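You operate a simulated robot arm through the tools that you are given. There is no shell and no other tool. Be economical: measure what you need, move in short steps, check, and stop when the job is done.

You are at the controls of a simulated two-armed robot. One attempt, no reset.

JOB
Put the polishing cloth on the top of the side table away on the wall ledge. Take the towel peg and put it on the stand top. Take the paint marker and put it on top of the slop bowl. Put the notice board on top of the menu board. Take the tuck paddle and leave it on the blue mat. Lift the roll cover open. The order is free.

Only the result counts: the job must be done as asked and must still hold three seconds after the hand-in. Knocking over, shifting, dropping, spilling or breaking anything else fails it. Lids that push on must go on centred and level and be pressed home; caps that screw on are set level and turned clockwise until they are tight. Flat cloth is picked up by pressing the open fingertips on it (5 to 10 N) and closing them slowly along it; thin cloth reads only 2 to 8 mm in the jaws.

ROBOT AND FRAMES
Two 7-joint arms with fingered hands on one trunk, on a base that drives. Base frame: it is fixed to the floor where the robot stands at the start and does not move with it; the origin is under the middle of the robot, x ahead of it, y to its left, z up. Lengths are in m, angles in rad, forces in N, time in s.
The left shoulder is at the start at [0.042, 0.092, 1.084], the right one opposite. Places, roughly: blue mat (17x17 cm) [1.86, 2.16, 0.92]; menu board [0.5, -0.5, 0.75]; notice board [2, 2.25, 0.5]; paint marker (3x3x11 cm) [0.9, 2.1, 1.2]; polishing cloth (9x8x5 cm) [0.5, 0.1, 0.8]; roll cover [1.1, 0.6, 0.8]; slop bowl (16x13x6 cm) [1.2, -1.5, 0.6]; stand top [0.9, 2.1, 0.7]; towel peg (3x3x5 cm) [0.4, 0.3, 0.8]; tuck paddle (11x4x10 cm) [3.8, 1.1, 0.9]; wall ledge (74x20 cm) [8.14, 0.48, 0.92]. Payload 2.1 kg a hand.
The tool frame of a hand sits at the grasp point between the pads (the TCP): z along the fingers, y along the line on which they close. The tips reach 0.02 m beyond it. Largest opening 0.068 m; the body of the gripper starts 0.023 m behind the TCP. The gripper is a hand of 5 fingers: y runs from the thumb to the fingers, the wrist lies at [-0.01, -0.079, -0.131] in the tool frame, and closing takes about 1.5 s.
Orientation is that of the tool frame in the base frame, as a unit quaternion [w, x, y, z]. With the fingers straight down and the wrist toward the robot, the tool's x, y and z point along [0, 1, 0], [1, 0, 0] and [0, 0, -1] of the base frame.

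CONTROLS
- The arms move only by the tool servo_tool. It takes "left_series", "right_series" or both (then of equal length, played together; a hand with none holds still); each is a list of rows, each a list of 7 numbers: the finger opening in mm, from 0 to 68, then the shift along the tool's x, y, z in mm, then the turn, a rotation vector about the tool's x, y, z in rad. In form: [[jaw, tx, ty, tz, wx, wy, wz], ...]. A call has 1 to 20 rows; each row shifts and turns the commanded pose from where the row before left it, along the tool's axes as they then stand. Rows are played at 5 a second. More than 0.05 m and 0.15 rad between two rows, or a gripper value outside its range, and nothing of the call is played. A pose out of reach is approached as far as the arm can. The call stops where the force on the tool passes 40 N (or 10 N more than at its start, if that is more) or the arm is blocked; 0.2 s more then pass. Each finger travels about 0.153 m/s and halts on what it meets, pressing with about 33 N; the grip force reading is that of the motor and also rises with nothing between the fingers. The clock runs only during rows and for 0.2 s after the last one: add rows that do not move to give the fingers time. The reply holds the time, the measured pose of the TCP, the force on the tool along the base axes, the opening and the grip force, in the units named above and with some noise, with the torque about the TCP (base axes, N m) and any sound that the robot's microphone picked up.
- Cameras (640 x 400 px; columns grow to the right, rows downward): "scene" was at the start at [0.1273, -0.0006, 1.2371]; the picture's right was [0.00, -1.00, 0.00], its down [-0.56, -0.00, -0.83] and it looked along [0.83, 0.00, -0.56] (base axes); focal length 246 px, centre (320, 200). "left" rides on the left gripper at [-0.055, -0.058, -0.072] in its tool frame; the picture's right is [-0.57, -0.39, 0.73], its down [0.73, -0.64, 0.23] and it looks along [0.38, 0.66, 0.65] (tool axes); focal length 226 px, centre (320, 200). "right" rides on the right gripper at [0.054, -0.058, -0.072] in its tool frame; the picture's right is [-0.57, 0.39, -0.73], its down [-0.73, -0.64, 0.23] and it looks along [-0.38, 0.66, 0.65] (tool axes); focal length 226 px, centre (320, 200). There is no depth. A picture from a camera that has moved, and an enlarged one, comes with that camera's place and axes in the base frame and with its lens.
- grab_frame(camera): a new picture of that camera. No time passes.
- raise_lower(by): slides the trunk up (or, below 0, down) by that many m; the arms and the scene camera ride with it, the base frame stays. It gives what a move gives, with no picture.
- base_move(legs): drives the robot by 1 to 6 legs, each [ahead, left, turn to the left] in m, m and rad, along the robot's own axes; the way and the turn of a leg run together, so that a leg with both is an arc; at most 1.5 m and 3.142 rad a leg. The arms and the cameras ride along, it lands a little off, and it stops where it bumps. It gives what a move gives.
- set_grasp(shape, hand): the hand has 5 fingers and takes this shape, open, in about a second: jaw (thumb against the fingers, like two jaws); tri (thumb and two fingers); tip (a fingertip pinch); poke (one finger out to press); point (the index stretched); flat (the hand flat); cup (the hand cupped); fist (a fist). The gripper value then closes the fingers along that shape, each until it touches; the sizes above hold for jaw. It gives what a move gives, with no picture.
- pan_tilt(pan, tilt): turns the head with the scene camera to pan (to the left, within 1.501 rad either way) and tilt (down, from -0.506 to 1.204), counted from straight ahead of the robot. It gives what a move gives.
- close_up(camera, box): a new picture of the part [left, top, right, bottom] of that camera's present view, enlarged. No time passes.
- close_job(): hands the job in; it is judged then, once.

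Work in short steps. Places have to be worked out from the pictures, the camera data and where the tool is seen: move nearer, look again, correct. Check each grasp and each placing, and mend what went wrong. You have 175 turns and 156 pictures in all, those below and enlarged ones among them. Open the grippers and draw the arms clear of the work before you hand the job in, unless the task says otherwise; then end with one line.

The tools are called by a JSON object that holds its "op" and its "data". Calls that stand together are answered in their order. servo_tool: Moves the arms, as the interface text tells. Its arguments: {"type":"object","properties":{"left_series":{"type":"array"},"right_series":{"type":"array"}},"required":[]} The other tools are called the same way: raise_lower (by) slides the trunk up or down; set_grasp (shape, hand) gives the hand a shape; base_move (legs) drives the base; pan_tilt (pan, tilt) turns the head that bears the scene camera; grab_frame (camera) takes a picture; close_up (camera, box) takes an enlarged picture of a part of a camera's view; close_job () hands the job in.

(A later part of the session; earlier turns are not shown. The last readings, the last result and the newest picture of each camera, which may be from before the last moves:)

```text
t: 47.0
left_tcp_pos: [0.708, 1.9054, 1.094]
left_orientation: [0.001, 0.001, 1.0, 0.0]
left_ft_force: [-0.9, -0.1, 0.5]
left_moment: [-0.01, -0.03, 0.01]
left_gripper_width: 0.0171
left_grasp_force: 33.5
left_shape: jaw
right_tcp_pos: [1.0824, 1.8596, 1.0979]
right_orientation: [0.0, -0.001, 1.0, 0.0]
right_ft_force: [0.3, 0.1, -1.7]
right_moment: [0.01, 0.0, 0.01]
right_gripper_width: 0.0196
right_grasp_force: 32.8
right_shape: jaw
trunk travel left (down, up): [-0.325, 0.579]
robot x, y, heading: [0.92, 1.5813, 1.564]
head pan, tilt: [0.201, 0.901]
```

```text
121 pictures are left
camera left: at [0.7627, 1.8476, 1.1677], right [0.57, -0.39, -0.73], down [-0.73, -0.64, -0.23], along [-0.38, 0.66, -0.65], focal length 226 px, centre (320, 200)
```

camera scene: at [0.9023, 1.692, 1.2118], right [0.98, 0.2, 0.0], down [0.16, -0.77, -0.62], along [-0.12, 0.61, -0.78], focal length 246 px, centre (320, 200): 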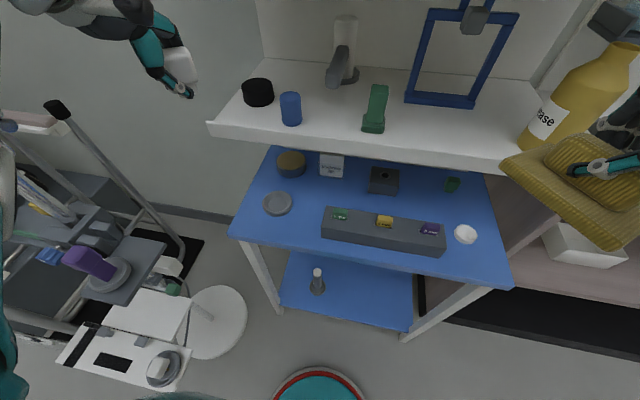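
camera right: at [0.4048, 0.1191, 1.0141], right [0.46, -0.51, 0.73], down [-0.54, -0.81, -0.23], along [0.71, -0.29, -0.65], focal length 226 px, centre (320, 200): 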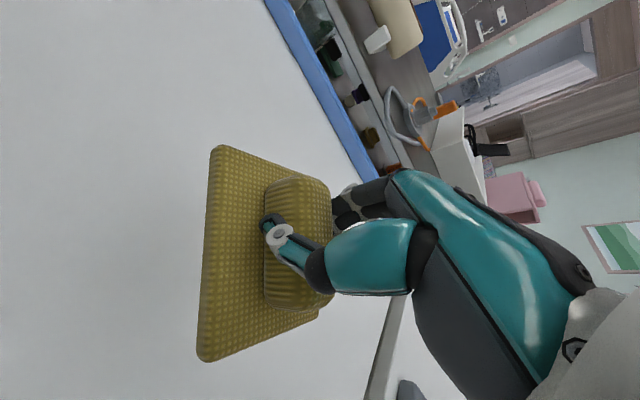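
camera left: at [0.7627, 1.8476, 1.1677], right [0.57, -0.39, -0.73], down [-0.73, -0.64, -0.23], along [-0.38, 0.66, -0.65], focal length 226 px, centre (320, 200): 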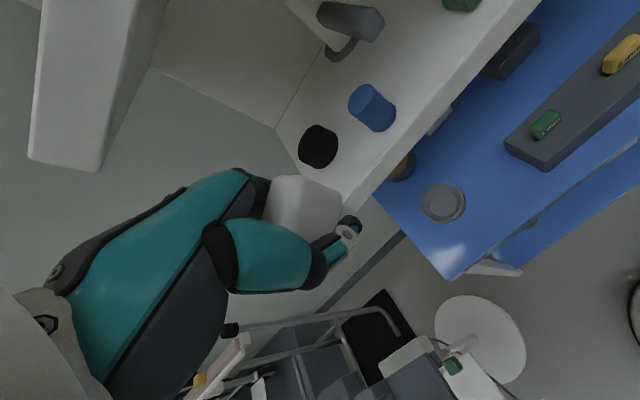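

Spot at (0.78, 1.98) on the trolley between disc and rack is free; top z ≈ 0.70. I lower the trunk and bring the left hand over it.

{"op": "raise_lower", "data": {"by": -0.13}}

{"op": "servo_tool", "data": {"left_series": [[5, -18, 19, 20, 0, 0, 0], [5, -18, 19, 20, 0, 0, 0], [5, -18, 19, 30, 0, 0, 0], [5, -18, 18, 35, 0, 0, 0], [5, 0, 0, 40, 0, 0, 0], [5, 0, 0, 40, 0, 0, 0], [5, 0, 0, 0, 0, 0, 0]]}}

{"op": "grab_frame", "data": {"camera": "scene"}}

{"op": "grab_frame", "data": {"camera": "left"}}

```text
t: 48.5
left_tcp_pos: [0.7075, 1.906, 0.9636]
left_orientation: [0.001, 0.0, 1.0, 0.0]
left_ft_force: [-0.2, 0.2, -0.1]
left_moment: [-0.01, -0.01, 0.0]
left_gripper_width: 0.0171
left_grasp_force: 32.7
left_shape: jaw
right_tcp_pos: [1.0804, 1.8601, 0.968]
right_orientation: [0.0, 0.0, 1.0, 0.001]
right_ft_force: [0.7, 0.1, -0.7]
right_moment: [-0.01, 0.01, 0.02]
right_gripper_width: 0.0191
right_grasp_force: 33.2
right_shape: jaw
trunk travel left (down, up): [-0.195, 0.709]
robot x, y, heading: [0.917, 1.5798, 1.572]
head pan, tilt: [0.201, 0.901]
```

```text
t: 50.1
left_tcp_pos: [0.7817, 1.981, 0.7773]
left_orientation: [0.001, 0.0, 1.0, -0.001]
left_ft_force: [0.2, -0.1, 0.3]
left_moment: [-0.02, 0.01, 0.0]
left_gripper_width: 0.0163
left_grasp_force: 32.8
left_shape: jaw
right_tcp_pos: [1.081, 1.8596, 0.9681]
right_orientation: [0.0, 0.0, 1.0, 0.0]
right_ft_force: [-0.1, 0.2, -0.1]
right_moment: [0.01, -0.01, 0.01]
right_gripper_width: 0.0192
right_grasp_force: 33.3
right_shape: jaw
trunk travel left (down, up): [-0.195, 0.709]
robot x, y, heading: [0.9195, 1.5786, 1.571]
head pan, tilt: [0.201, 0.901]
```

```text
120 pictures are left
camera scene: at [0.9023, 1.7154, 1.0801], right [0.98, 0.2, 0.0], down [0.16, -0.77, -0.62], along [-0.12, 0.61, -0.78], focal length 246 px, centre (320, 200)
```

scene: 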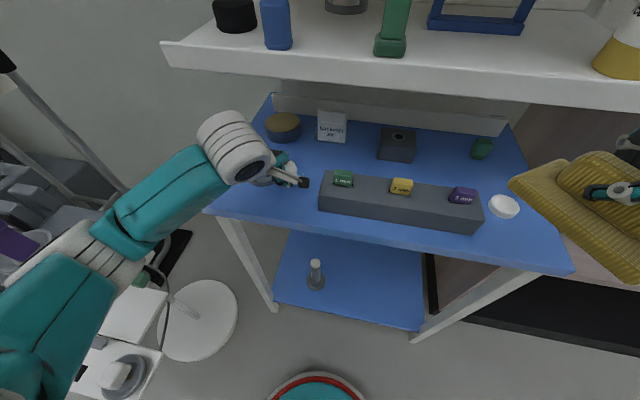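

```text
119 pictures are left
camera left: at [0.8364, 1.9223, 0.8508], right [0.57, -0.39, -0.73], down [-0.73, -0.64, -0.23], along [-0.38, 0.66, -0.65], focal length 226 px, centre (320, 200)
```

left: 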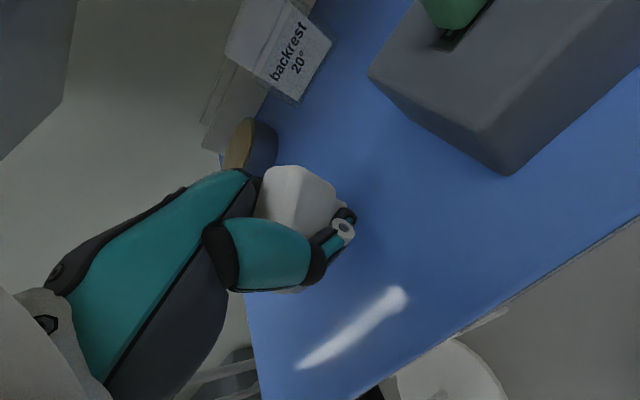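

Clear on both sides. Lower until the peg touches.

{"op": "servo_tool", "data": {"left_series": [[5, 0, 2, 25, 0, 0, 0], [5, 0, 0, 15, 0, 0, 0], [5, 0, 0, 6, 0, 0, 0], [5, 0, 0, 4, 0, 0, 0], [5, 0, 0, 3, 0, 0, 0], [5, 0, 0, 0, 0, 0, 0]]}}

{"op": "grab_frame", "data": {"camera": "left"}}

```text
t: 50.7
left_tcp_pos: [0.7817, 1.9829, 0.7559]
left_orientation: [0.003, -0.001, 1.0, 0.013]
left_ft_force: [1.0, 0.1, 22.8]
left_moment: [0.26, -0.09, 0.02]
left_gripper_width: 0.0166
left_grasp_force: 32.6
left_shape: jaw
right_tcp_pos: [1.0814, 1.8593, 0.9689]
right_orientation: [0.0, -0.001, 1.0, 0.001]
right_ft_force: [0.0, 0.2, -1.3]
right_moment: [0.0, 0.0, -0.02]
right_gripper_width: 0.0194
right_grasp_force: 33.3
right_shape: jaw
trunk travel left (down, up): [-0.195, 0.709]
robot x, y, heading: [0.9198, 1.581, 1.568]
head pan, tilt: [0.201, 0.901]
stopped in row 2 (left hand): the force on the tool passed its limit (the readings are from after the stop); the commanded pose is now the measured one
```

```text
118 pictures are left
camera left: at [0.8353, 1.9237, 0.8271], right [0.57, -0.37, -0.73], down [-0.73, -0.63, -0.25], along [-0.37, 0.68, -0.63], focal length 226 px, centre (320, 200)
```

left: 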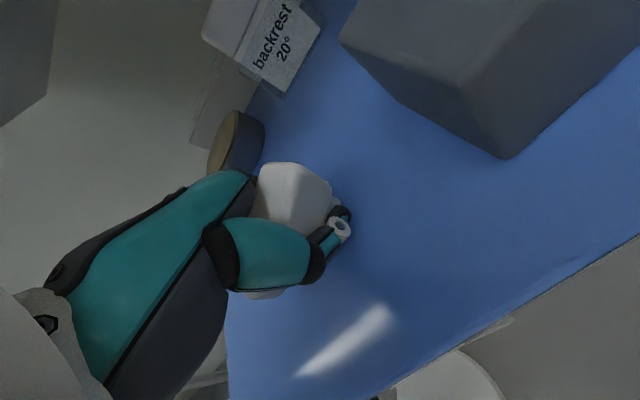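

Contact is right under the peg (surface at z≈0.73). Open gently and rise.

{"op": "servo_tool", "data": {"left_series": [[5, 0, 0, -2, 0, 0, 0], [20, 0, 0, 0, 0, 0, 0], [30, 0, 0, 0, 0, 0, 0], [38, 0, 0, 0, 0, 0, 0], [38, 0, 0, 0, 0, 0, 0]]}}

{"op": "grab_frame", "data": {"camera": "left"}}

```text
t: 52.1
left_tcp_pos: [0.7812, 1.9849, 0.759]
left_orientation: [0.003, -0.001, 1.0, 0.016]
left_ft_force: [-0.4, 0.9, 26.8]
left_moment: [0.14, -0.1, 0.02]
left_gripper_width: 0.0309
left_grasp_force: 0.0
left_shape: jaw
right_tcp_pos: [1.081, 1.8584, 0.9689]
right_orientation: [0.0, -0.002, 1.0, 0.001]
right_ft_force: [0.3, -0.7, -1.7]
right_moment: [-0.03, -0.02, 0.01]
right_gripper_width: 0.0194
right_grasp_force: 33.2
right_shape: jaw
trunk travel left (down, up): [-0.195, 0.709]
robot x, y, heading: [0.9163, 1.5823, 1.574]
head pan, tilt: [0.201, 0.901]
stopped in row 5 (left hand): the force on the tool passed its limit (the readings are from after the stop); the commanded pose is now the measured one
```

```text
117 pictures are left
camera left: at [0.8348, 1.9241, 0.8299], right [0.57, -0.36, -0.74], down [-0.73, -0.63, -0.26], along [-0.37, 0.68, -0.63], focal length 226 px, centre (320, 200)
```

left: 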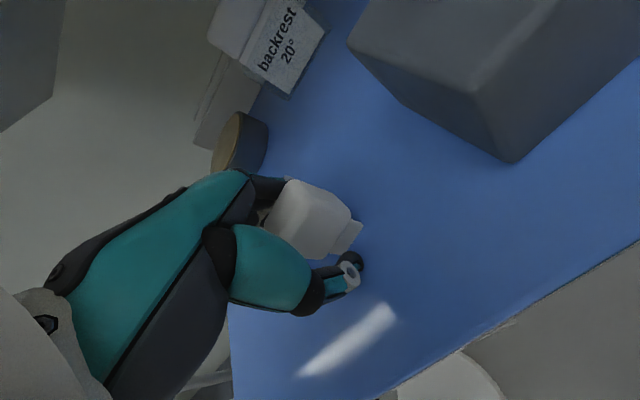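

Released; fingertips press on the top while opening. Rise straight up a little, open, then lift away.

{"op": "servo_tool", "data": {"left_series": [[38, 0, 0, -5, 0, 0, 0], [40, 0, 0, -6, 0, 0, 0], [48, 0, 0, -5, 0, 0, 0], [52, 0, 0, -10, 0, 0, 0]]}}

{"op": "grab_frame", "data": {"camera": "left"}}

```text
t: 53.1
left_tcp_pos: [0.7805, 1.9835, 0.7812]
left_orientation: [0.003, -0.001, 1.0, 0.01]
left_ft_force: [-0.3, -0.4, 0.8]
left_moment: [0.04, 0.0, 0.02]
left_gripper_width: 0.0516
left_grasp_force: 0.1
left_shape: jaw
right_tcp_pos: [1.0814, 1.8586, 0.9672]
right_orientation: [0.001, -0.001, 1.0, -0.001]
right_ft_force: [-0.7, -0.7, -0.9]
right_moment: [0.0, -0.05, 0.01]
right_gripper_width: 0.0191
right_grasp_force: 33.2
right_shape: jaw
trunk travel left (down, up): [-0.195, 0.709]
robot x, y, heading: [0.9185, 1.5817, 1.573]
head pan, tilt: [0.201, 0.901]
```

```text
116 pictures are left
camera left: at [0.834, 1.9241, 0.8533], right [0.57, -0.37, -0.73], down [-0.73, -0.64, -0.25], along [-0.38, 0.68, -0.63], focal length 226 px, centre (320, 200)
```

left: 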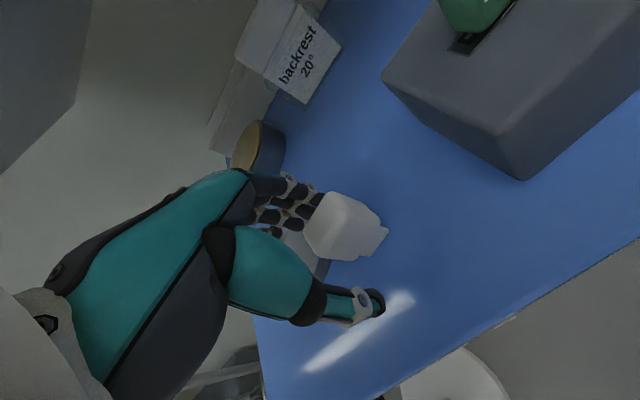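

Peg stays standing. Raise the hand and pull back, then look.

{"op": "servo_tool", "data": {"left_series": [[60, 0, 0, -30, 0, 0, 0], [68, 0, 0, -40, 0, 0, 0], [68, 0, -10, -40, 0, 0, 0], [68, 0, -30, -30, 0, 0, 0], [68, 0, -30, -30, 0, 0, 0], [68, 0, 0, 0, 0, 0, 0]]}}

{"op": "close_up", "data": {"camera": "scene", "box": [180, 90, 420, 260]}}

```text
t: 54.5
left_tcp_pos: [0.7792, 1.91, 0.9501]
left_orientation: [0.003, -0.001, 1.0, 0.012]
left_ft_force: [-0.4, -0.3, -0.2]
left_moment: [0.03, 0.01, 0.02]
left_gripper_width: 0.0681
left_grasp_force: 0.1
left_shape: jaw
right_tcp_pos: [1.0811, 1.8594, 0.9671]
right_orientation: [0.0, -0.001, 1.0, -0.001]
right_ft_force: [-0.9, -0.2, -0.6]
right_moment: [-0.01, -0.01, -0.02]
right_gripper_width: 0.0193
right_grasp_force: 32.8
right_shape: jaw
trunk travel left (down, up): [-0.195, 0.709]
robot x, y, heading: [0.9171, 1.5778, 1.568]
head pan, tilt: [0.201, 0.901]
```

```text
2.35 times, centred on (300, 175) of scene
camera zoom: at [0.9022, 1.7154, 1.0801], right [0.98, 0.2, 0.0], down [0.16, -0.77, -0.62], along [-0.12, 0.61, -0.78], focal length 579 px, centre (367, 259)
```

zoom: 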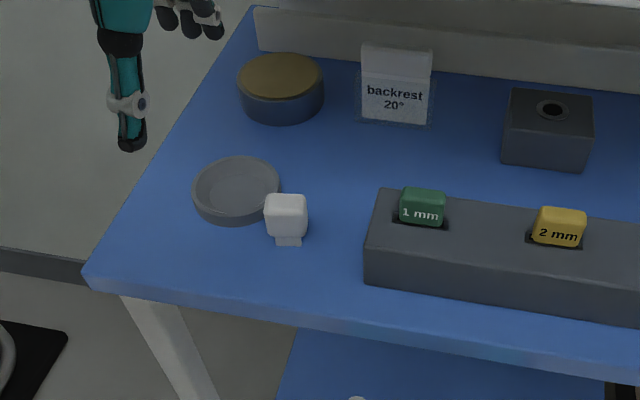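

Peg is standing on the stand top. Now raise the trunk to view the marker on the middle shelf.

{"op": "raise_lower", "data": {"by": 0.38}}

{"op": "pan_tilt", "data": {"pan": 0.1, "tilt": 0.55}}

{"op": "grab_frame", "data": {"camera": "scene"}}

{"op": "grab_frame", "data": {"camera": "left"}}

```text
t: 58.1
left_tcp_pos: [0.7783, 1.9102, 1.3315]
left_orientation: [0.002, -0.002, 1.0, 0.011]
left_ft_force: [-0.8, 0.3, 0.1]
left_moment: [0.01, 0.02, -0.01]
left_gripper_width: 0.0678
left_grasp_force: 0.1
left_shape: jaw
right_tcp_pos: [1.0795, 1.86, 1.3476]
right_orientation: [0.0, -0.001, 1.0, 0.0]
right_ft_force: [0.4, 0.2, -0.9]
right_moment: [-0.01, 0.02, 0.01]
right_gripper_width: 0.0193
right_grasp_force: 33.2
right_shape: jaw
trunk travel left (down, up): [-0.575, 0.329]
robot x, y, heading: [0.9174, 1.5792, 1.57]
head pan, tilt: [0.201, 0.901]
```

```text
t: 59.0
left_tcp_pos: [0.7797, 1.9098, 1.3294]
left_orientation: [0.003, -0.002, 1.0, 0.011]
left_ft_force: [-0.7, 0.2, -0.2]
left_moment: [-0.03, -0.03, -0.03]
left_gripper_width: 0.0679
left_grasp_force: 0.0
left_shape: jaw
right_tcp_pos: [1.0808, 1.8602, 1.348]
right_orientation: [0.0, -0.001, 1.0, 0.0]
right_ft_force: [-0.2, 0.6, -1.0]
right_moment: [0.0, -0.03, 0.01]
right_gripper_width: 0.0191
right_grasp_force: 33.2
right_shape: jaw
trunk travel left (down, up): [-0.575, 0.329]
robot x, y, heading: [0.9192, 1.5824, 1.574]
head pan, tilt: [0.099, 0.55]
```

```text
114 pictures are left
camera scene: at [0.9083, 1.6835, 1.4921], right [0.99, 0.1, 0.0], down [0.05, -0.52, -0.85], along [-0.09, 0.85, -0.52], focal length 246 px, centre (320, 200)
```

scene: 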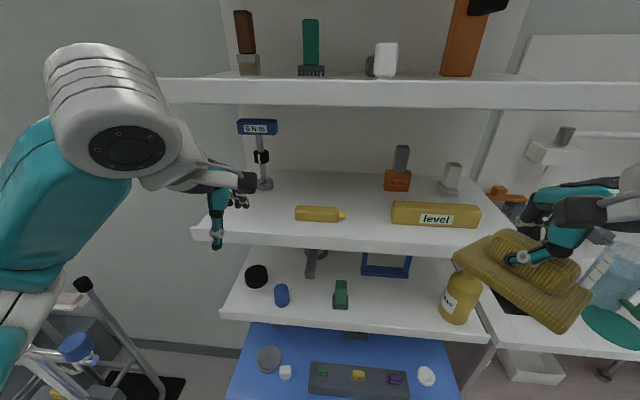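

```text
113 pictures are left
camera left: at [0.8337, 1.8504, 1.4022], right [0.57, -0.37, -0.73], down [-0.73, -0.64, -0.25], along [-0.38, 0.68, -0.63], focal length 226 px, centre (320, 200)
```

left: 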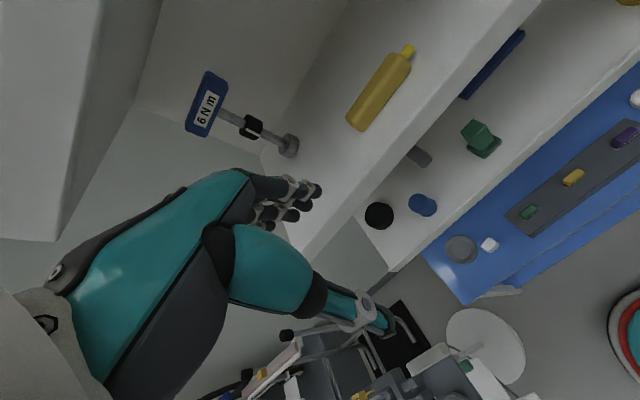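

Marker ≈ (0.867, 2.09, 1.213), shelf edge y≈2.02, upper shelf underside ≈1.435. I tilt the left hand 0.3 rad forward and align in x in front of the shelf.

{"op": "servo_tool", "data": {"left_series": [[68, -30, 0, 25, -0.15, 0, 0], [68, -30, -5, 20, -0.15, 0, 0], [68, -28, -8, 12, 0, 0, 0], [68, 0, 0, 0, 0, 0, 0]]}}

{"op": "grab_frame", "data": {"camera": "left"}}

{"op": "grab_frame", "data": {"camera": "scene"}}

```text
t: 60.0
left_tcp_pos: [0.8684, 1.9057, 1.2715]
left_orientation: [0.002, -0.003, 0.987, 0.161]
left_ft_force: [0.2, 0.2, 0.0]
left_moment: [0.02, 0.01, 0.01]
left_gripper_width: 0.0677
left_grasp_force: 0.1
left_shape: jaw
right_tcp_pos: [1.0808, 1.8592, 1.3481]
right_orientation: [0.0, 0.0, 1.0, 0.001]
right_ft_force: [-0.4, 0.4, -1.0]
right_moment: [0.0, -0.04, 0.02]
right_gripper_width: 0.0193
right_grasp_force: 32.9
right_shape: jaw
trunk travel left (down, up): [-0.575, 0.329]
robot x, y, heading: [0.9177, 1.581, 1.568]
head pan, tilt: [0.099, 0.55]
```

```text
112 pictures are left
camera left: at [0.9233, 1.8279, 1.3221], right [0.57, -0.13, -0.81], down [-0.73, -0.54, -0.43], along [-0.38, 0.83, -0.4], focal length 226 px, centre (320, 200)
```

left: 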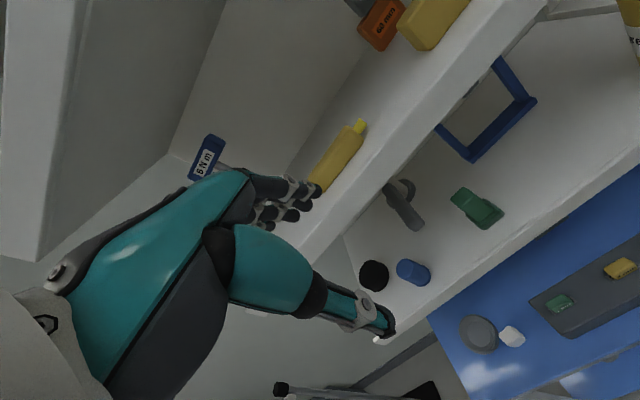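

```text
111 pictures are left
camera scene: at [0.9082, 1.6835, 1.4922], right [0.99, 0.1, 0.0], down [0.05, -0.52, -0.85], along [-0.09, 0.85, -0.52], focal length 246 px, centre (320, 200)
```

scene: 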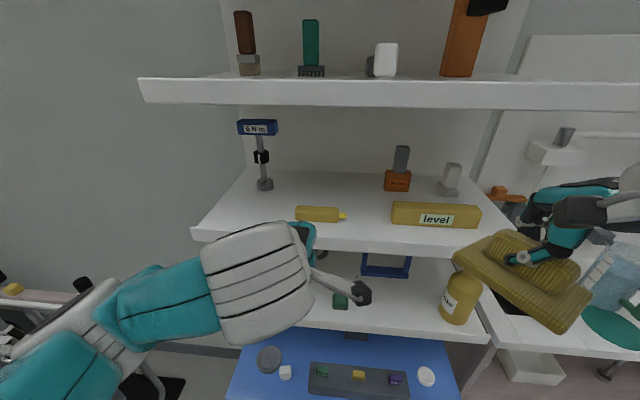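

Marker confirmed near (0.868, 2.083). Move over it at z≈1.262.

{"op": "servo_tool", "data": {"left_series": [[68, 0, 33, 13, 0, 0, 0], [68, 0, 33, 13, 0, 0, 0], [68, 0, 33, 13, 0, 0, 0], [68, 0, 33, 13, 0, 0, 0], [68, 0, 32, 13, 0, 0, 0], [68, 0, 0, 0, 0, 0, 0]]}}

{"op": "grab_frame", "data": {"camera": "left"}}

{"op": "close_up", "data": {"camera": "scene", "box": [180, 60, 440, 280]}}

```text
t: 61.4
left_tcp_pos: [0.8683, 2.082, 1.2606]
left_orientation: [0.002, -0.002, 0.987, 0.161]
left_ft_force: [0.0, -0.8, -0.4]
left_moment: [-0.01, 0.0, 0.02]
left_gripper_width: 0.0677
left_grasp_force: 0.0
left_shape: jaw
right_tcp_pos: [1.082, 1.8602, 1.3481]
right_orientation: [0.0, -0.001, 1.0, 0.0]
right_ft_force: [0.3, 0.0, -1.3]
right_moment: [0.01, -0.02, 0.0]
right_gripper_width: 0.0194
right_grasp_force: 33.1
right_shape: jaw
trunk travel left (down, up): [-0.575, 0.329]
robot x, y, heading: [0.9173, 1.5809, 1.572]
head pan, tilt: [0.099, 0.55]
```

```text
110 pictures are left
camera left: at [0.9227, 2.0039, 1.3123], right [0.57, -0.13, -0.81], down [-0.73, -0.54, -0.42], along [-0.38, 0.83, -0.4], focal length 226 px, centre (320, 200)
```

left: 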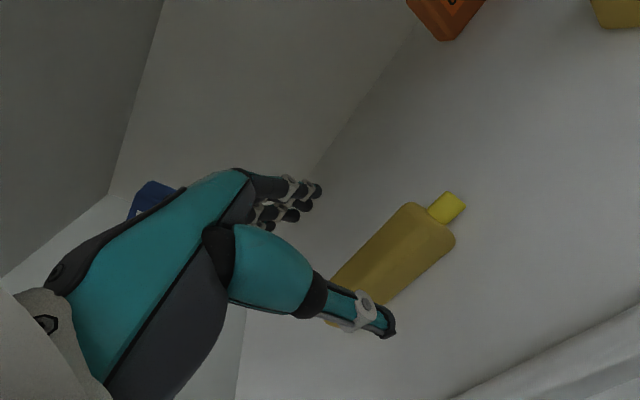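

```text
1.82 times, centred on (310, 170) of scene
camera zoom: at [0.9083, 1.6835, 1.4922], right [0.99, 0.1, 0.0], down [0.05, -0.52, -0.85], along [-0.09, 0.85, -0.52], focal length 447 px, centre (338, 254)
```

zoom: 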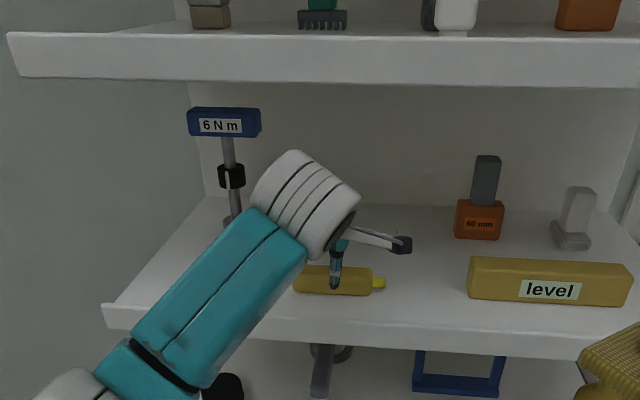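

Well aligned. Descend ~28 mm and close slowly.

{"op": "servo_tool", "data": {"left_series": [[68, 0, -4.5, 13, 0, 0, 0], [68, 0, -4.5, 13, 0, 0, 0], [68, 0, 0, 0, 0, 0, 0]]}}

{"op": "grab_frame", "data": {"camera": "left"}}

```text
t: 62.2
left_tcp_pos: [0.8687, 2.081, 1.2332]
left_orientation: [0.003, -0.001, 0.987, 0.16]
left_ft_force: [0.3, 0.4, 0.4]
left_moment: [0.01, -0.01, 0.01]
left_gripper_width: 0.0679
left_grasp_force: 0.0
left_shape: jaw
right_tcp_pos: [1.081, 1.8602, 1.3479]
right_orientation: [0.0, -0.001, 1.0, 0.0]
right_ft_force: [0.6, -0.5, -0.8]
right_moment: [-0.03, 0.02, -0.05]
right_gripper_width: 0.019
right_grasp_force: 33.2
right_shape: jaw
trunk travel left (down, up): [-0.575, 0.329]
robot x, y, heading: [0.9186, 1.5783, 1.57]
head pan, tilt: [0.099, 0.55]
```

```text
108 pictures are left
camera left: at [0.9229, 2.0037, 1.284], right [0.57, -0.14, -0.81], down [-0.73, -0.54, -0.42], along [-0.38, 0.83, -0.4], focal length 226 px, centre (320, 200)
```

left: 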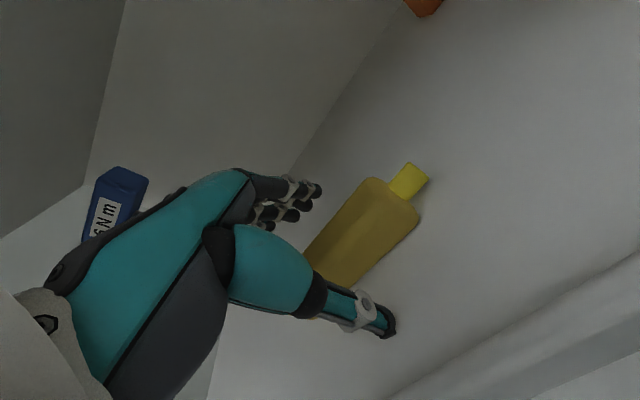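

No contact yet; 7 mm lower, then close.

{"op": "servo_tool", "data": {"left_series": [[68, 0, -1, 4, 0, 0, 0], [68, 0, -1, 3, 0, 0, 0], [50, 0, 0, 0, 0, 0, 0], [40, 0, 0, 0, 0, 0, 0], [30, 0, 0, 0, 0, 0, 0], [20, 0, 0, 0, 0, 0, 0], [10, 0, 0, 0, 0, 0, 0], [3, 0, 0, 0, 0, 0, 0], [3, 0, 0, 0, 0, 0, 0], [3, 0, 0, 0, 0, 0, 0]]}}

{"op": "grab_frame", "data": {"camera": "left"}}

```text
t: 63.3
left_tcp_pos: [0.8675, 2.0847, 1.2261]
left_orientation: [0.003, -0.002, 0.987, 0.162]
left_ft_force: [-0.4, 0.2, 1.4]
left_moment: [-0.06, 0.01, 0.0]
left_gripper_width: 0.0301
left_grasp_force: 0.2
left_shape: jaw
right_tcp_pos: [1.0807, 1.8621, 1.3469]
right_orientation: [0.0, -0.001, 1.0, -0.002]
right_ft_force: [0.4, 0.7, 0.4]
right_moment: [0.01, -0.03, 0.02]
right_gripper_width: 0.0191
right_grasp_force: 33.0
right_shape: jaw
trunk travel left (down, up): [-0.575, 0.329]
robot x, y, heading: [0.917, 1.5791, 1.569]
head pan, tilt: [0.099, 0.55]
stopped in row 5 (left hand): the force on the tool passed its limit (the readings are from after the stop); the commanded pose is now the measured one
```

```text
107 pictures are left
camera left: at [0.9217, 2.0065, 1.2775], right [0.57, -0.13, -0.81], down [-0.73, -0.53, -0.43], along [-0.38, 0.83, -0.4], focal length 226 px, centre (320, 200)
```

left: 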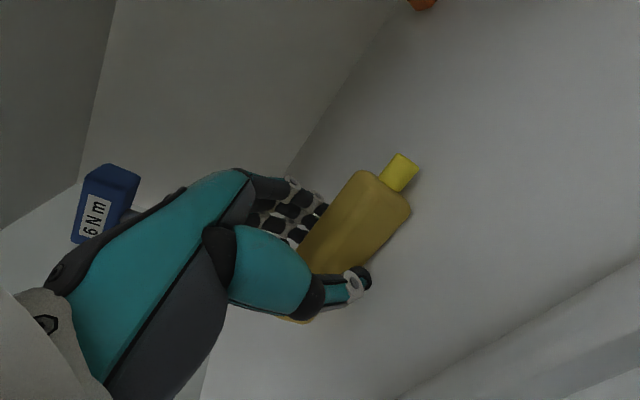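

A brief force spike stopped it while closing (fingertips skimming the shelf). Raise 3 mm and continue closing.

{"op": "servo_tool", "data": {"left_series": [[30, 0, 1, -3, 0, 0, 0], [25, 0, 0, 0, 0, 0, 0], [20, 0, 0, 0, 0, 0, 0], [14, 0, 0, 0, 0, 0, 0], [8, 0, 0, 0, 0, 0, 0], [3, 0, 0, 0, 0, 0, 0], [3, 0, 0, 0, 0, 0, 0], [3, 0, 0, 0, 0, 0, 0]]}}

{"op": "grab_frame", "data": {"camera": "left"}}

```text
t: 65.1
left_tcp_pos: [0.8685, 2.0816, 1.2304]
left_orientation: [0.003, -0.002, 0.987, 0.162]
left_ft_force: [-0.3, 1.7, 4.7]
left_moment: [0.0, 0.17, -0.06]
left_gripper_width: 0.0223
left_grasp_force: 32.8
left_shape: jaw
right_tcp_pos: [1.0816, 1.8584, 1.3469]
right_orientation: [0.0, -0.001, 1.0, 0.0]
right_ft_force: [0.1, 0.0, -1.4]
right_moment: [0.02, -0.03, 0.01]
right_gripper_width: 0.0196
right_grasp_force: 33.0
right_shape: jaw
trunk travel left (down, up): [-0.575, 0.329]
robot x, y, heading: [0.9208, 1.5749, 1.572]
head pan, tilt: [0.099, 0.55]
```

```text
106 pictures are left
camera left: at [0.9219, 2.0039, 1.2818], right [0.57, -0.13, -0.81], down [-0.73, -0.53, -0.43], along [-0.38, 0.84, -0.4], focal length 226 px, centre (320, 200)
```

left: 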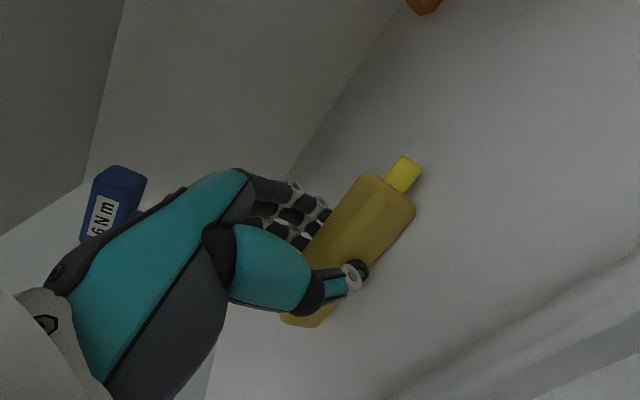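

Gripped at 22 mm. Lift a little, then draw out of the shelf.

{"op": "servo_tool", "data": {"left_series": [[3, 0, 6, -14, 0, 0, 0], [3, 0, 6, -14, 0, 0, 0], [3, 0, -30, -8, 0, 0, 0], [3, 0, -32, -10, 0, 0, 0], [3, 0, -32, -10, 0, 0, 0], [3, 0, -32, -10, 0, 0, 0], [3, 0, -32, -10, 0, 0, 0], [3, 0, 0, 0, 0, 0, 0]]}}

{"op": "grab_frame", "data": {"camera": "left"}}

{"op": "grab_frame", "data": {"camera": "scene"}}

```text
t: 66.9
left_tcp_pos: [0.8687, 1.9198, 1.2538]
left_orientation: [0.003, -0.001, 0.987, 0.163]
left_ft_force: [-0.5, 0.5, -0.6]
left_moment: [0.01, -0.01, 0.02]
left_gripper_width: 0.0167
left_grasp_force: 32.5
left_shape: jaw
right_tcp_pos: [1.0814, 1.8599, 1.3484]
right_orientation: [0.001, -0.001, 1.0, 0.0]
right_ft_force: [-1.4, -0.4, -0.3]
right_moment: [0.0, 0.05, 0.02]
right_gripper_width: 0.0186
right_grasp_force: 33.2
right_shape: jaw
trunk travel left (down, up): [-0.575, 0.329]
robot x, y, heading: [0.9172, 1.5776, 1.568]
head pan, tilt: [0.099, 0.55]
```

```text
105 pictures are left
camera left: at [0.9227, 1.8415, 1.3057], right [0.57, -0.13, -0.81], down [-0.73, -0.53, -0.43], along [-0.38, 0.83, -0.4], focal length 226 px, centre (320, 200)
```

left: 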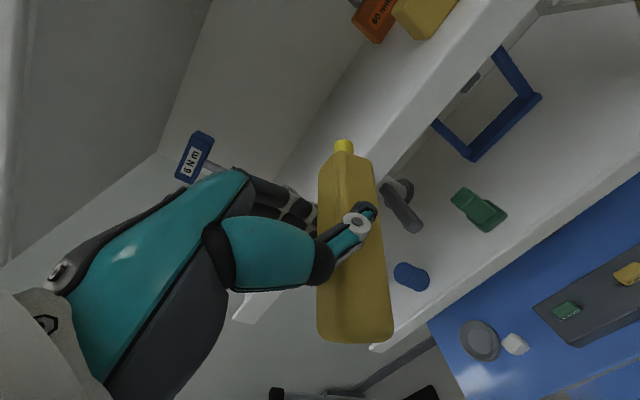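

```text
104 pictures are left
camera scene: at [0.9084, 1.6836, 1.4922], right [0.99, 0.1, 0.0], down [0.05, -0.52, -0.85], along [-0.09, 0.85, -0.52], focal length 246 px, centre (320, 200)
```

scene: 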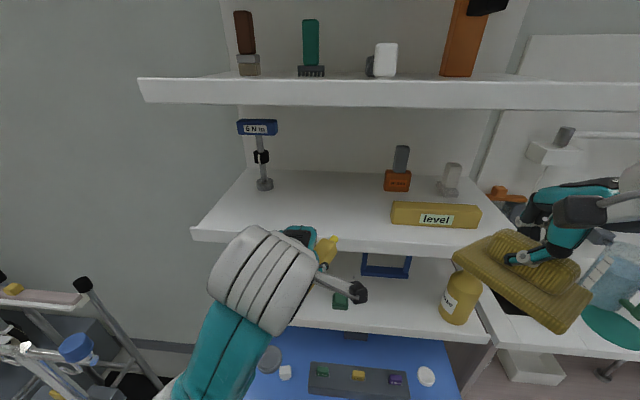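

Marker held. I back off, turn to face +x and look for the way to the wall ledge with the cloth.

{"op": "base_move", "data": {"legs": [[-0.35, 0, 0], [0, 0, -1.57]]}}

{"op": "pan_tilt", "data": {"pan": 0, "tilt": 0.25}}

{"op": "grab_frame", "data": {"camera": "scene"}}

{"op": "pan_tilt", "data": {"pan": -0.8, "tilt": 0.5}}

{"op": "grab_frame", "data": {"camera": "scene"}}

```text
t: 73.0
left_tcp_pos: [1.26, 1.2697, 1.255]
left_orientation: [0.117, 0.698, 0.698, 0.114]
left_ft_force: [1.1, 0.2, -0.8]
left_moment: [0.0, 0.0, -0.01]
left_gripper_width: 0.0169
left_grasp_force: 32.8
left_shape: jaw
right_tcp_pos: [1.1989, 1.0582, 1.3478]
right_orientation: [0.0, 0.708, 0.707, -0.001]
right_ft_force: [-1.4, -0.3, -0.2]
right_moment: [0.0, 0.0, -0.01]
right_gripper_width: 0.0189
right_grasp_force: 33.1
right_shape: jaw
trunk travel left (down, up): [-0.575, 0.329]
robot x, y, heading: [0.9205, 1.2206, -0.006]
head pan, tilt: [0.099, 0.55]
```

```text
t: 73.8
left_tcp_pos: [1.26, 1.2702, 1.2542]
left_orientation: [0.117, 0.698, 0.697, 0.113]
left_ft_force: [-0.4, -0.6, -0.1]
left_moment: [0.01, -0.01, -0.01]
left_gripper_width: 0.0169
left_grasp_force: 33.0
left_shape: jaw
right_tcp_pos: [1.1987, 1.0578, 1.347]
right_orientation: [0.0, 0.708, 0.706, 0.0]
right_ft_force: [-0.1, 0.4, -0.4]
right_moment: [-0.02, 0.01, -0.02]
right_gripper_width: 0.0189
right_grasp_force: 32.9
right_shape: jaw
trunk travel left (down, up): [-0.575, 0.329]
robot x, y, heading: [0.9192, 1.2178, 0.002]
head pan, tilt: [0.0, 0.25]
```

```text
103 pictures are left
camera scene: at [1.0274, 1.22, 1.5198], right [0.0, -1.0, 0.0], down [-0.25, 0.0, -0.97], along [0.97, 0.0, -0.25], focal length 246 px, centre (320, 200)
```

scene: 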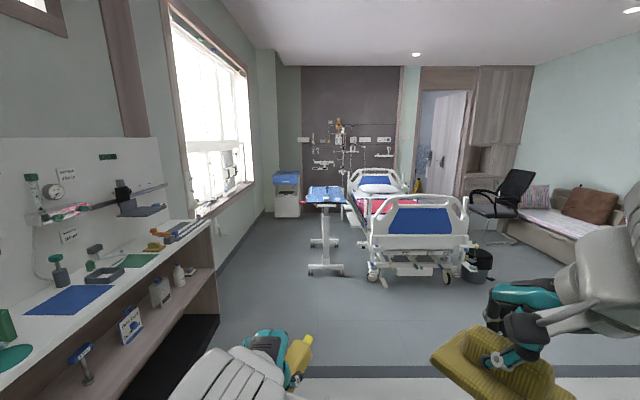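

```text
t: 74.9
left_tcp_pos: [1.2605, 1.2699, 1.255]
left_orientation: [0.117, 0.698, 0.697, 0.112]
left_ft_force: [-0.5, 0.5, -0.4]
left_moment: [-0.02, -0.03, 0.02]
left_gripper_width: 0.0168
left_grasp_force: 32.5
left_shape: jaw
right_tcp_pos: [1.1995, 1.0579, 1.3486]
right_orientation: [0.0, 0.707, 0.707, 0.0]
right_ft_force: [0.2, -0.6, -0.7]
right_moment: [-0.01, -0.01, -0.05]
right_gripper_width: 0.019
right_grasp_force: 33.4
right_shape: jaw
trunk travel left (down, up): [-0.575, 0.329]
robot x, y, heading: [0.9186, 1.2203, -0.001]
head pan, tilt: [-0.799, 0.499]
```

```text
102 pictures are left
camera scene: at [0.9973, 1.1549, 1.4968], right [-0.72, -0.7, 0.0], down [-0.33, 0.34, -0.88], along [0.61, -0.63, -0.48], focal length 246 px, centre (320, 200)
```

scene: 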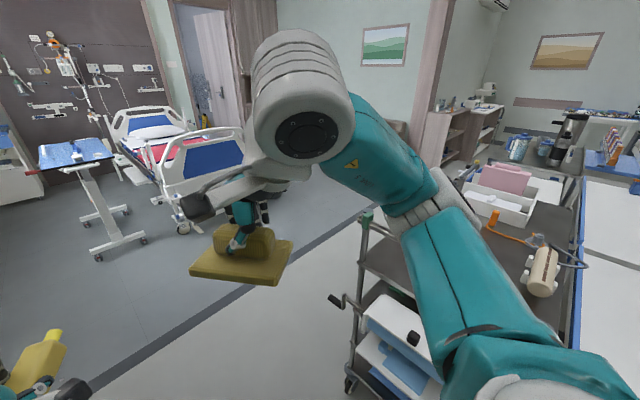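

The way is open. I zoom at the far wall around where the ledge should be, and the overbed table with the paddle.

{"op": "pan_tilt", "data": {"pan": 0, "tilt": 0.25}}

{"op": "close_up", "data": {"camera": "scene", "box": [250, 100, 490, 250]}}

{"op": "close_up", "data": {"camera": "scene", "box": [0, 160, 230, 400]}}

```text
t: 76.1
left_tcp_pos: [1.2595, 1.2701, 1.2544]
left_orientation: [0.118, 0.698, 0.697, 0.113]
left_ft_force: [-0.1, 0.9, -0.8]
left_moment: [-0.01, 0.01, 0.0]
left_gripper_width: 0.017
left_grasp_force: 33.2
left_shape: jaw
right_tcp_pos: [1.2, 1.0579, 1.3478]
right_orientation: [0.0, 0.708, 0.707, 0.001]
right_ft_force: [-0.1, -0.3, -0.3]
right_moment: [-0.01, 0.0, 0.02]
right_gripper_width: 0.0192
right_grasp_force: 33.5
right_shape: jaw
trunk travel left (down, up): [-0.575, 0.329]
robot x, y, heading: [0.9184, 1.2249, -0.001]
head pan, tilt: [0.0, 0.25]
```

```text
2.67 times, centred on (370, 175) of scene
camera zoom: at [1.0274, 1.2199, 1.5199], right [0.0, -1.0, 0.0], down [-0.25, 0.0, -0.97], along [0.97, 0.0, -0.25], focal length 656 px, centre (187, 267)
```

zoom: 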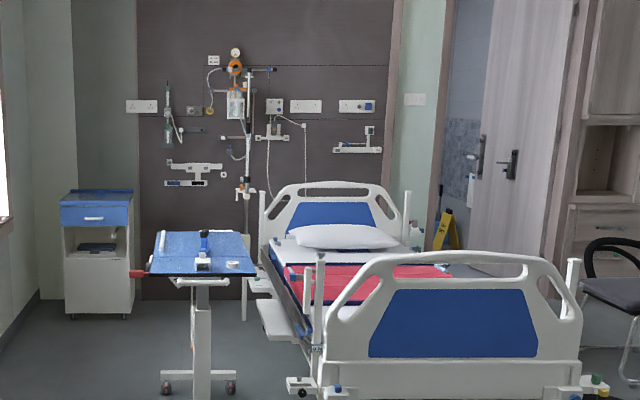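

```text
1.67 times, centred on (115, 280) of scene
camera zoom: at [1.0274, 1.2199, 1.5199], right [0.0, -1.0, 0.0], down [-0.25, 0.0, -0.97], along [0.97, 0.0, -0.25], focal length 410 px, centre (662, 67)
```

zoom: 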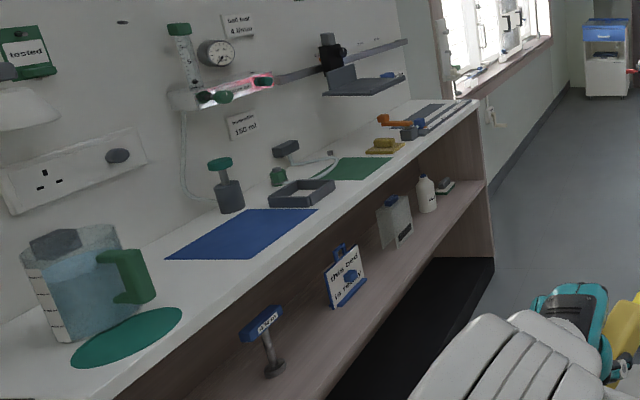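

The back wall is about x≈5.9, so the ledge must lie in the room behind the door at the right of the bed. I drive into the open aisle at x≈2.2 and turn to look at the right side first (slop bowl).

{"op": "base_move", "data": {"legs": [[1.3, 0, 0], [0, -1.3, 0], [0, 0, -1.57]]}}

{"op": "pan_tilt", "data": {"pan": -0.5, "tilt": 0.4}}

{"op": "grab_frame", "data": {"camera": "scene"}}

{"op": "pan_tilt", "data": {"pan": 1.4, "tilt": 0.2}}

{"op": "grab_frame", "data": {"camera": "scene"}}

```text
t: 92.6
left_tcp_pos: [2.2294, -0.4359, 1.2548]
left_orientation: [0.162, 0.987, -0.013, -0.006]
left_ft_force: [1.3, -0.1, -0.5]
left_moment: [-0.01, 0.01, 0.02]
left_gripper_width: 0.0165
left_grasp_force: 32.8
left_shape: jaw
right_tcp_pos: [2.0179, -0.371, 1.3475]
right_orientation: [0.0, 1.0, -0.014, 0.0]
right_ft_force: [-0.4, -0.2, -0.3]
right_moment: [0.01, 0.0, 0.01]
right_gripper_width: 0.0193
right_grasp_force: 32.9
right_shape: jaw
trunk travel left (down, up): [-0.575, 0.329]
robot x, y, heading: [2.1914, -0.094, -1.597]
head pan, tilt: [0.0, 0.25]
```

```text
t: 93.5
left_tcp_pos: [2.2289, -0.4363, 1.2551]
left_orientation: [0.163, 0.987, -0.013, -0.006]
left_ft_force: [-0.4, 1.5, -0.5]
left_moment: [-0.03, 0.03, 0.01]
left_gripper_width: 0.0165
left_grasp_force: 33.5
left_shape: jaw
right_tcp_pos: [2.0184, -0.3703, 1.3473]
right_orientation: [0.0, 1.0, -0.014, 0.0]
right_ft_force: [0.1, 0.4, -0.5]
right_moment: [0.0, -0.05, -0.01]
right_gripper_width: 0.019
right_grasp_force: 33.1
right_shape: jaw
trunk travel left (down, up): [-0.575, 0.329]
robot x, y, heading: [2.1896, -0.0952, -1.602]
head pan, tilt: [-0.499, 0.4]
```

```text
99 pictures are left
camera scene: at [2.1409, -0.1914, 1.5059], right [-0.86, 0.5, 0.0], down [0.2, 0.34, -0.92], along [-0.46, -0.8, -0.39], focal length 246 px, centre (320, 200)
```

scene: 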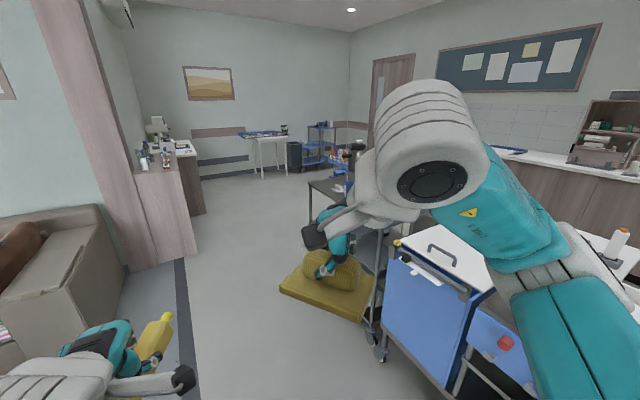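

```text
t: 95.4
left_tcp_pos: [2.2284, -0.4361, 1.2554]
left_orientation: [0.162, 0.987, -0.012, -0.005]
left_ft_force: [0.2, 0.6, 0.1]
left_moment: [0.0, 0.01, 0.0]
left_gripper_width: 0.0165
left_grasp_force: 32.7
left_shape: jaw
right_tcp_pos: [2.0172, -0.3704, 1.3483]
right_orientation: [0.001, 1.0, -0.014, -0.001]
right_ft_force: [-0.3, 0.0, -1.0]
right_moment: [0.02, 0.01, 0.04]
right_gripper_width: 0.0189
right_grasp_force: 33.0
right_shape: jaw
trunk travel left (down, up): [-0.575, 0.329]
robot x, y, heading: [2.1894, -0.0937, -1.599]
head pan, tilt: [1.4, 0.201]
```

```text
98 pictures are left
camera scene: at [2.2788, -0.1297, 1.5245], right [-0.2, -0.98, 0.0], down [-0.2, 0.04, -0.98], along [0.96, -0.19, -0.2], focal length 246 px, centre (320, 200)
```

scene: 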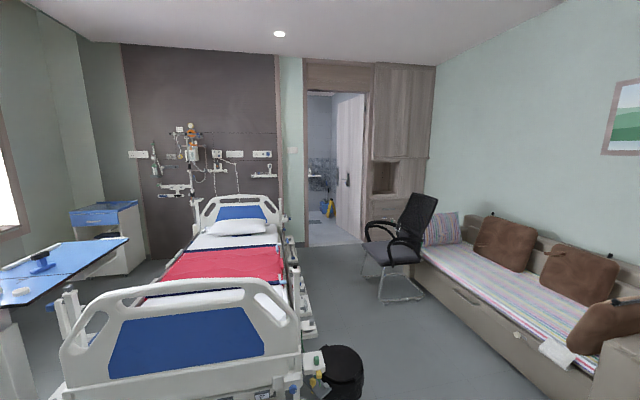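

The doorway is at x≈6, y≈−0.66…−1.5; bin at (3.45,−0.5), chair around (4.35,−1.3). I turn back to +x and move to (2.8,−0.9) to look at the gap.

{"op": "base_move", "data": {"legs": [[0, 0, 1.6], [0.6, -0.8, 0]]}}

{"op": "pan_tilt", "data": {"pan": 0, "tilt": 0.5}}

{"op": "grab_frame", "data": {"camera": "scene"}}

```text
t: 104.5
left_tcp_pos: [3.1443, -0.8576, 1.2553]
left_orientation: [0.117, 0.697, 0.698, 0.112]
left_ft_force: [0.3, -0.9, -0.3]
left_moment: [0.0, 0.0, 0.0]
left_gripper_width: 0.0166
left_grasp_force: 33.3
left_shape: jaw
right_tcp_pos: [3.0836, -1.0692, 1.3476]
right_orientation: [0.0, 0.707, 0.707, 0.001]
right_ft_force: [-1.1, 0.9, -0.2]
right_moment: [-0.02, 0.06, 0.0]
right_gripper_width: 0.019
right_grasp_force: 32.9
right_shape: jaw
trunk travel left (down, up): [-0.575, 0.329]
robot x, y, heading: [2.8032, -0.9097, -0.0]
head pan, tilt: [1.4, 0.201]
```

```text
t: 106.1
left_tcp_pos: [3.1439, -0.8565, 1.2551]
left_orientation: [0.117, 0.697, 0.698, 0.112]
left_ft_force: [0.2, -0.1, -0.5]
left_moment: [0.03, -0.02, -0.03]
left_gripper_width: 0.0166
left_grasp_force: 32.7
left_shape: jaw
right_tcp_pos: [3.0832, -1.0696, 1.3472]
right_orientation: [0.0, 0.707, 0.707, 0.0]
right_ft_force: [0.2, 0.4, -1.3]
right_moment: [0.02, -0.02, 0.03]
right_gripper_width: 0.0188
right_grasp_force: 33.0
right_shape: jaw
trunk travel left (down, up): [-0.575, 0.329]
robot x, y, heading: [2.8046, -0.9096, -0.001]
head pan, tilt: [0.0, 0.499]
```

```text
97 pictures are left
camera scene: at [2.909, -0.9074, 1.4968], right [0.0, -1.0, 0.0], down [-0.48, 0.0, -0.88], along [0.88, 0.0, -0.48], focal length 246 px, centre (320, 200)
```

scene: 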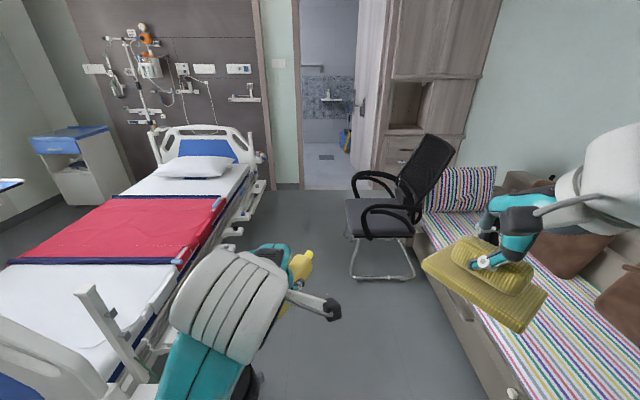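

Gap between bed and chair is ≈0.85 m wide. I thread past bin and chair and stop before the door.

{"op": "base_move", "data": {"legs": [[0.7, -0.13, 0], [0.8, 0.36, 0], [0.85, -0.3, 0]]}}

{"op": "grab_frame", "data": {"camera": "scene"}}

```text
t: 118.7
left_tcp_pos: [5.5351, -0.8947, 1.2545]
left_orientation: [0.116, 0.691, 0.705, 0.114]
left_ft_force: [-0.1, 0.3, -0.5]
left_moment: [-0.03, -0.02, 0.01]
left_gripper_width: 0.0165
left_grasp_force: 33.1
left_shape: jaw
right_tcp_pos: [5.4774, -1.1078, 1.3481]
right_orientation: [0.001, 0.7, 0.714, 0.0]
right_ft_force: [0.4, 1.0, -0.9]
right_moment: [0.0, 0.0, -0.02]
right_gripper_width: 0.0188
right_grasp_force: 33.1
right_shape: jaw
trunk travel left (down, up): [-0.575, 0.329]
robot x, y, heading: [5.1923, -0.9478, 0.015]
head pan, tilt: [0.0, 0.499]
```

```text
96 pictures are left
camera scene: at [5.3004, -0.9491, 1.4967], right [0.02, -1.0, 0.0], down [-0.48, -0.01, -0.88], along [0.88, 0.02, -0.48], focal length 246 px, centre (320, 200)
```

scene: 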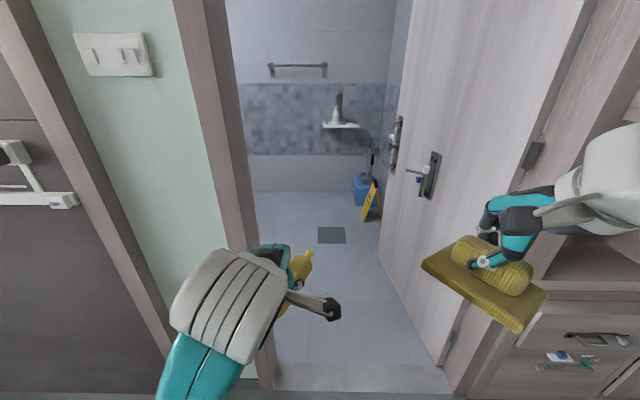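

Door opening spans y≈−0.67…−1.62. I check how far my right and left elbows stick out.

{"op": "pan_tilt", "data": {"pan": -1.3, "tilt": 0.7}}

{"op": "grab_frame", "data": {"camera": "scene"}}

{"op": "pan_tilt", "data": {"pan": 1.3, "tilt": 0.7}}

{"op": "grab_frame", "data": {"camera": "scene"}}

```text
t: 120.2
left_tcp_pos: [5.5346, -0.8943, 1.2544]
left_orientation: [0.116, 0.69, 0.705, 0.114]
left_ft_force: [0.8, -0.5, -0.4]
left_moment: [0.03, -0.01, -0.01]
left_gripper_width: 0.0163
left_grasp_force: 32.9
left_shape: jaw
right_tcp_pos: [5.4778, -1.1076, 1.348]
right_orientation: [-0.001, 0.701, 0.714, 0.001]
right_ft_force: [-0.7, -0.5, -1.7]
right_moment: [0.01, -0.02, -0.01]
right_gripper_width: 0.0188
right_grasp_force: 33.1
right_shape: jaw
trunk travel left (down, up): [-0.575, 0.329]
robot x, y, heading: [5.195, -0.9534, 0.021]
head pan, tilt: [-1.3, 0.7]
```

```text
95 pictures are left
camera scene: at [5.2335, -1.0321, 1.4791], right [-0.96, -0.29, 0.0], down [-0.18, 0.62, -0.76], along [0.22, -0.73, -0.64], focal length 246 px, centre (320, 200)
```

scene: 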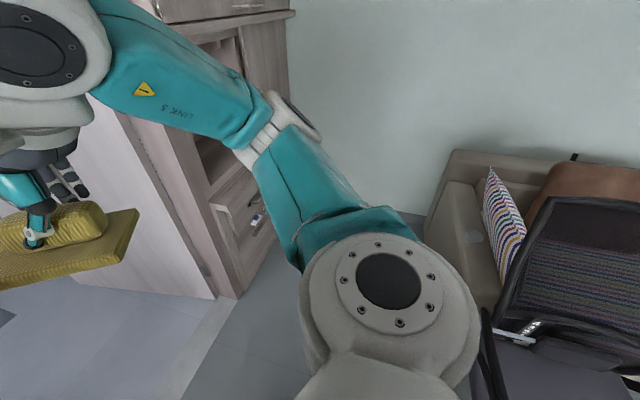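

```text
t: 122.5
left_tcp_pos: [5.5338, -0.8947, 1.2543]
left_orientation: [0.116, 0.691, 0.705, 0.114]
left_ft_force: [-0.5, -0.1, -0.5]
left_moment: [-0.01, -0.02, -0.04]
left_gripper_width: 0.0166
left_grasp_force: 32.7
left_shape: jaw
right_tcp_pos: [5.4773, -1.1077, 1.3487]
right_orientation: [0.0, 0.7, 0.714, 0.0]
right_ft_force: [-0.4, -0.1, -0.6]
right_moment: [-0.01, -0.01, 0.01]
right_gripper_width: 0.0188
right_grasp_force: 32.8
right_shape: jaw
trunk travel left (down, up): [-0.575, 0.329]
robot x, y, heading: [5.1948, -0.9519, 0.021]
head pan, tilt: [1.3, 0.7]
```

```text
94 pictures are left
camera scene: at [5.2303, -0.8684, 1.4791], right [0.97, -0.25, 0.0], down [-0.16, -0.62, -0.76], along [0.19, 0.74, -0.64], focal length 246 px, centre (320, 200)
```

scene: 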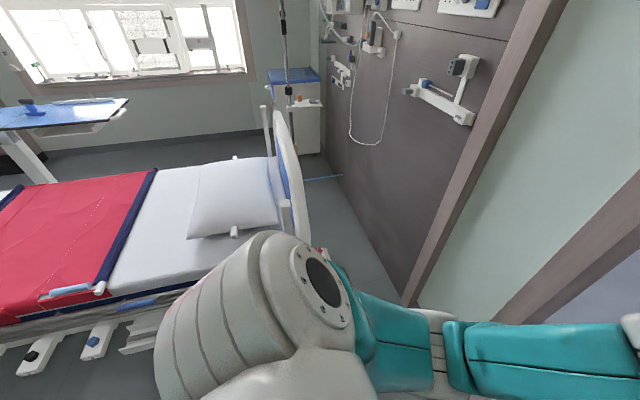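

Right elbow sticks out ≈0.40 m. I extend the right hand forward and inward to narrow it, then check.

{"op": "servo_tool", "data": {"right_series": [[5, 8, 28, 0, 0, 0, 0], [5, 8, 28, 0, 0, 0, 0], [5, 8, 28, 0, 0, 0, 0], [5, 0, 28, 0, 0, 0, 0], [5, 0, 0, 0, 0, 0, 0]]}}

{"op": "pan_tilt", "data": {"pan": -1.0, "tilt": 0.7}}

{"op": "grab_frame", "data": {"camera": "scene"}}

```text
t: 123.7
left_tcp_pos: [5.5331, -0.8948, 1.256]
left_orientation: [0.116, 0.691, 0.705, 0.114]
left_ft_force: [0.3, -0.1, -0.1]
left_moment: [0.02, -0.01, 0.01]
left_gripper_width: 0.016
left_grasp_force: 33.1
left_shape: jaw
right_tcp_pos: [5.591, -1.0815, 1.3464]
right_orientation: [0.0, 0.701, 0.714, -0.001]
right_ft_force: [0.0, 0.7, -0.6]
right_moment: [0.0, 0.02, -0.01]
right_gripper_width: 0.0187
right_grasp_force: 32.9
right_shape: jaw
trunk travel left (down, up): [-0.575, 0.329]
robot x, y, heading: [5.1931, -0.9511, 0.022]
head pan, tilt: [1.3, 0.7]
```

```text
t: 125.8
left_tcp_pos: [5.5341, -0.8946, 1.2548]
left_orientation: [0.116, 0.691, 0.704, 0.113]
left_ft_force: [0.6, -0.2, 0.0]
left_moment: [0.04, 0.0, -0.05]
left_gripper_width: 0.0163
left_grasp_force: 33.0
left_shape: jaw
right_tcp_pos: [5.5906, -1.0817, 1.3457]
right_orientation: [0.0, 0.701, 0.713, 0.0]
right_ft_force: [0.2, -0.9, -0.9]
right_moment: [-0.01, 0.05, -0.02]
right_gripper_width: 0.0186
right_grasp_force: 33.0
right_shape: jaw
trunk travel left (down, up): [-0.575, 0.329]
robot x, y, heading: [5.1934, -0.9504, 0.022]
head pan, tilt: [-1.0, 0.7]
```

```text
93 pictures are left
camera scene: at [5.2565, -1.0212, 1.4791], right [-0.83, -0.56, 0.0], down [-0.36, 0.54, -0.76], along [0.43, -0.64, -0.64], focal length 246 px, centre (320, 200)
```

scene: 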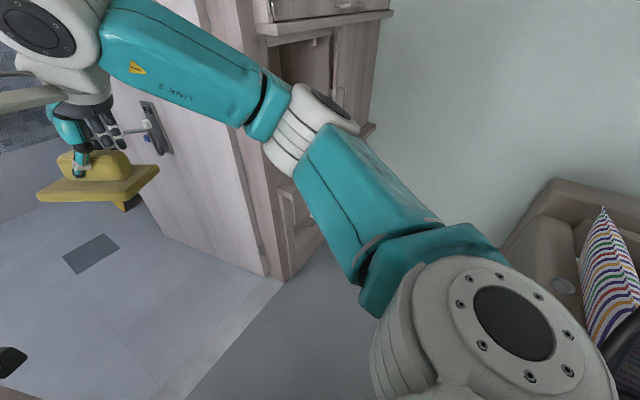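

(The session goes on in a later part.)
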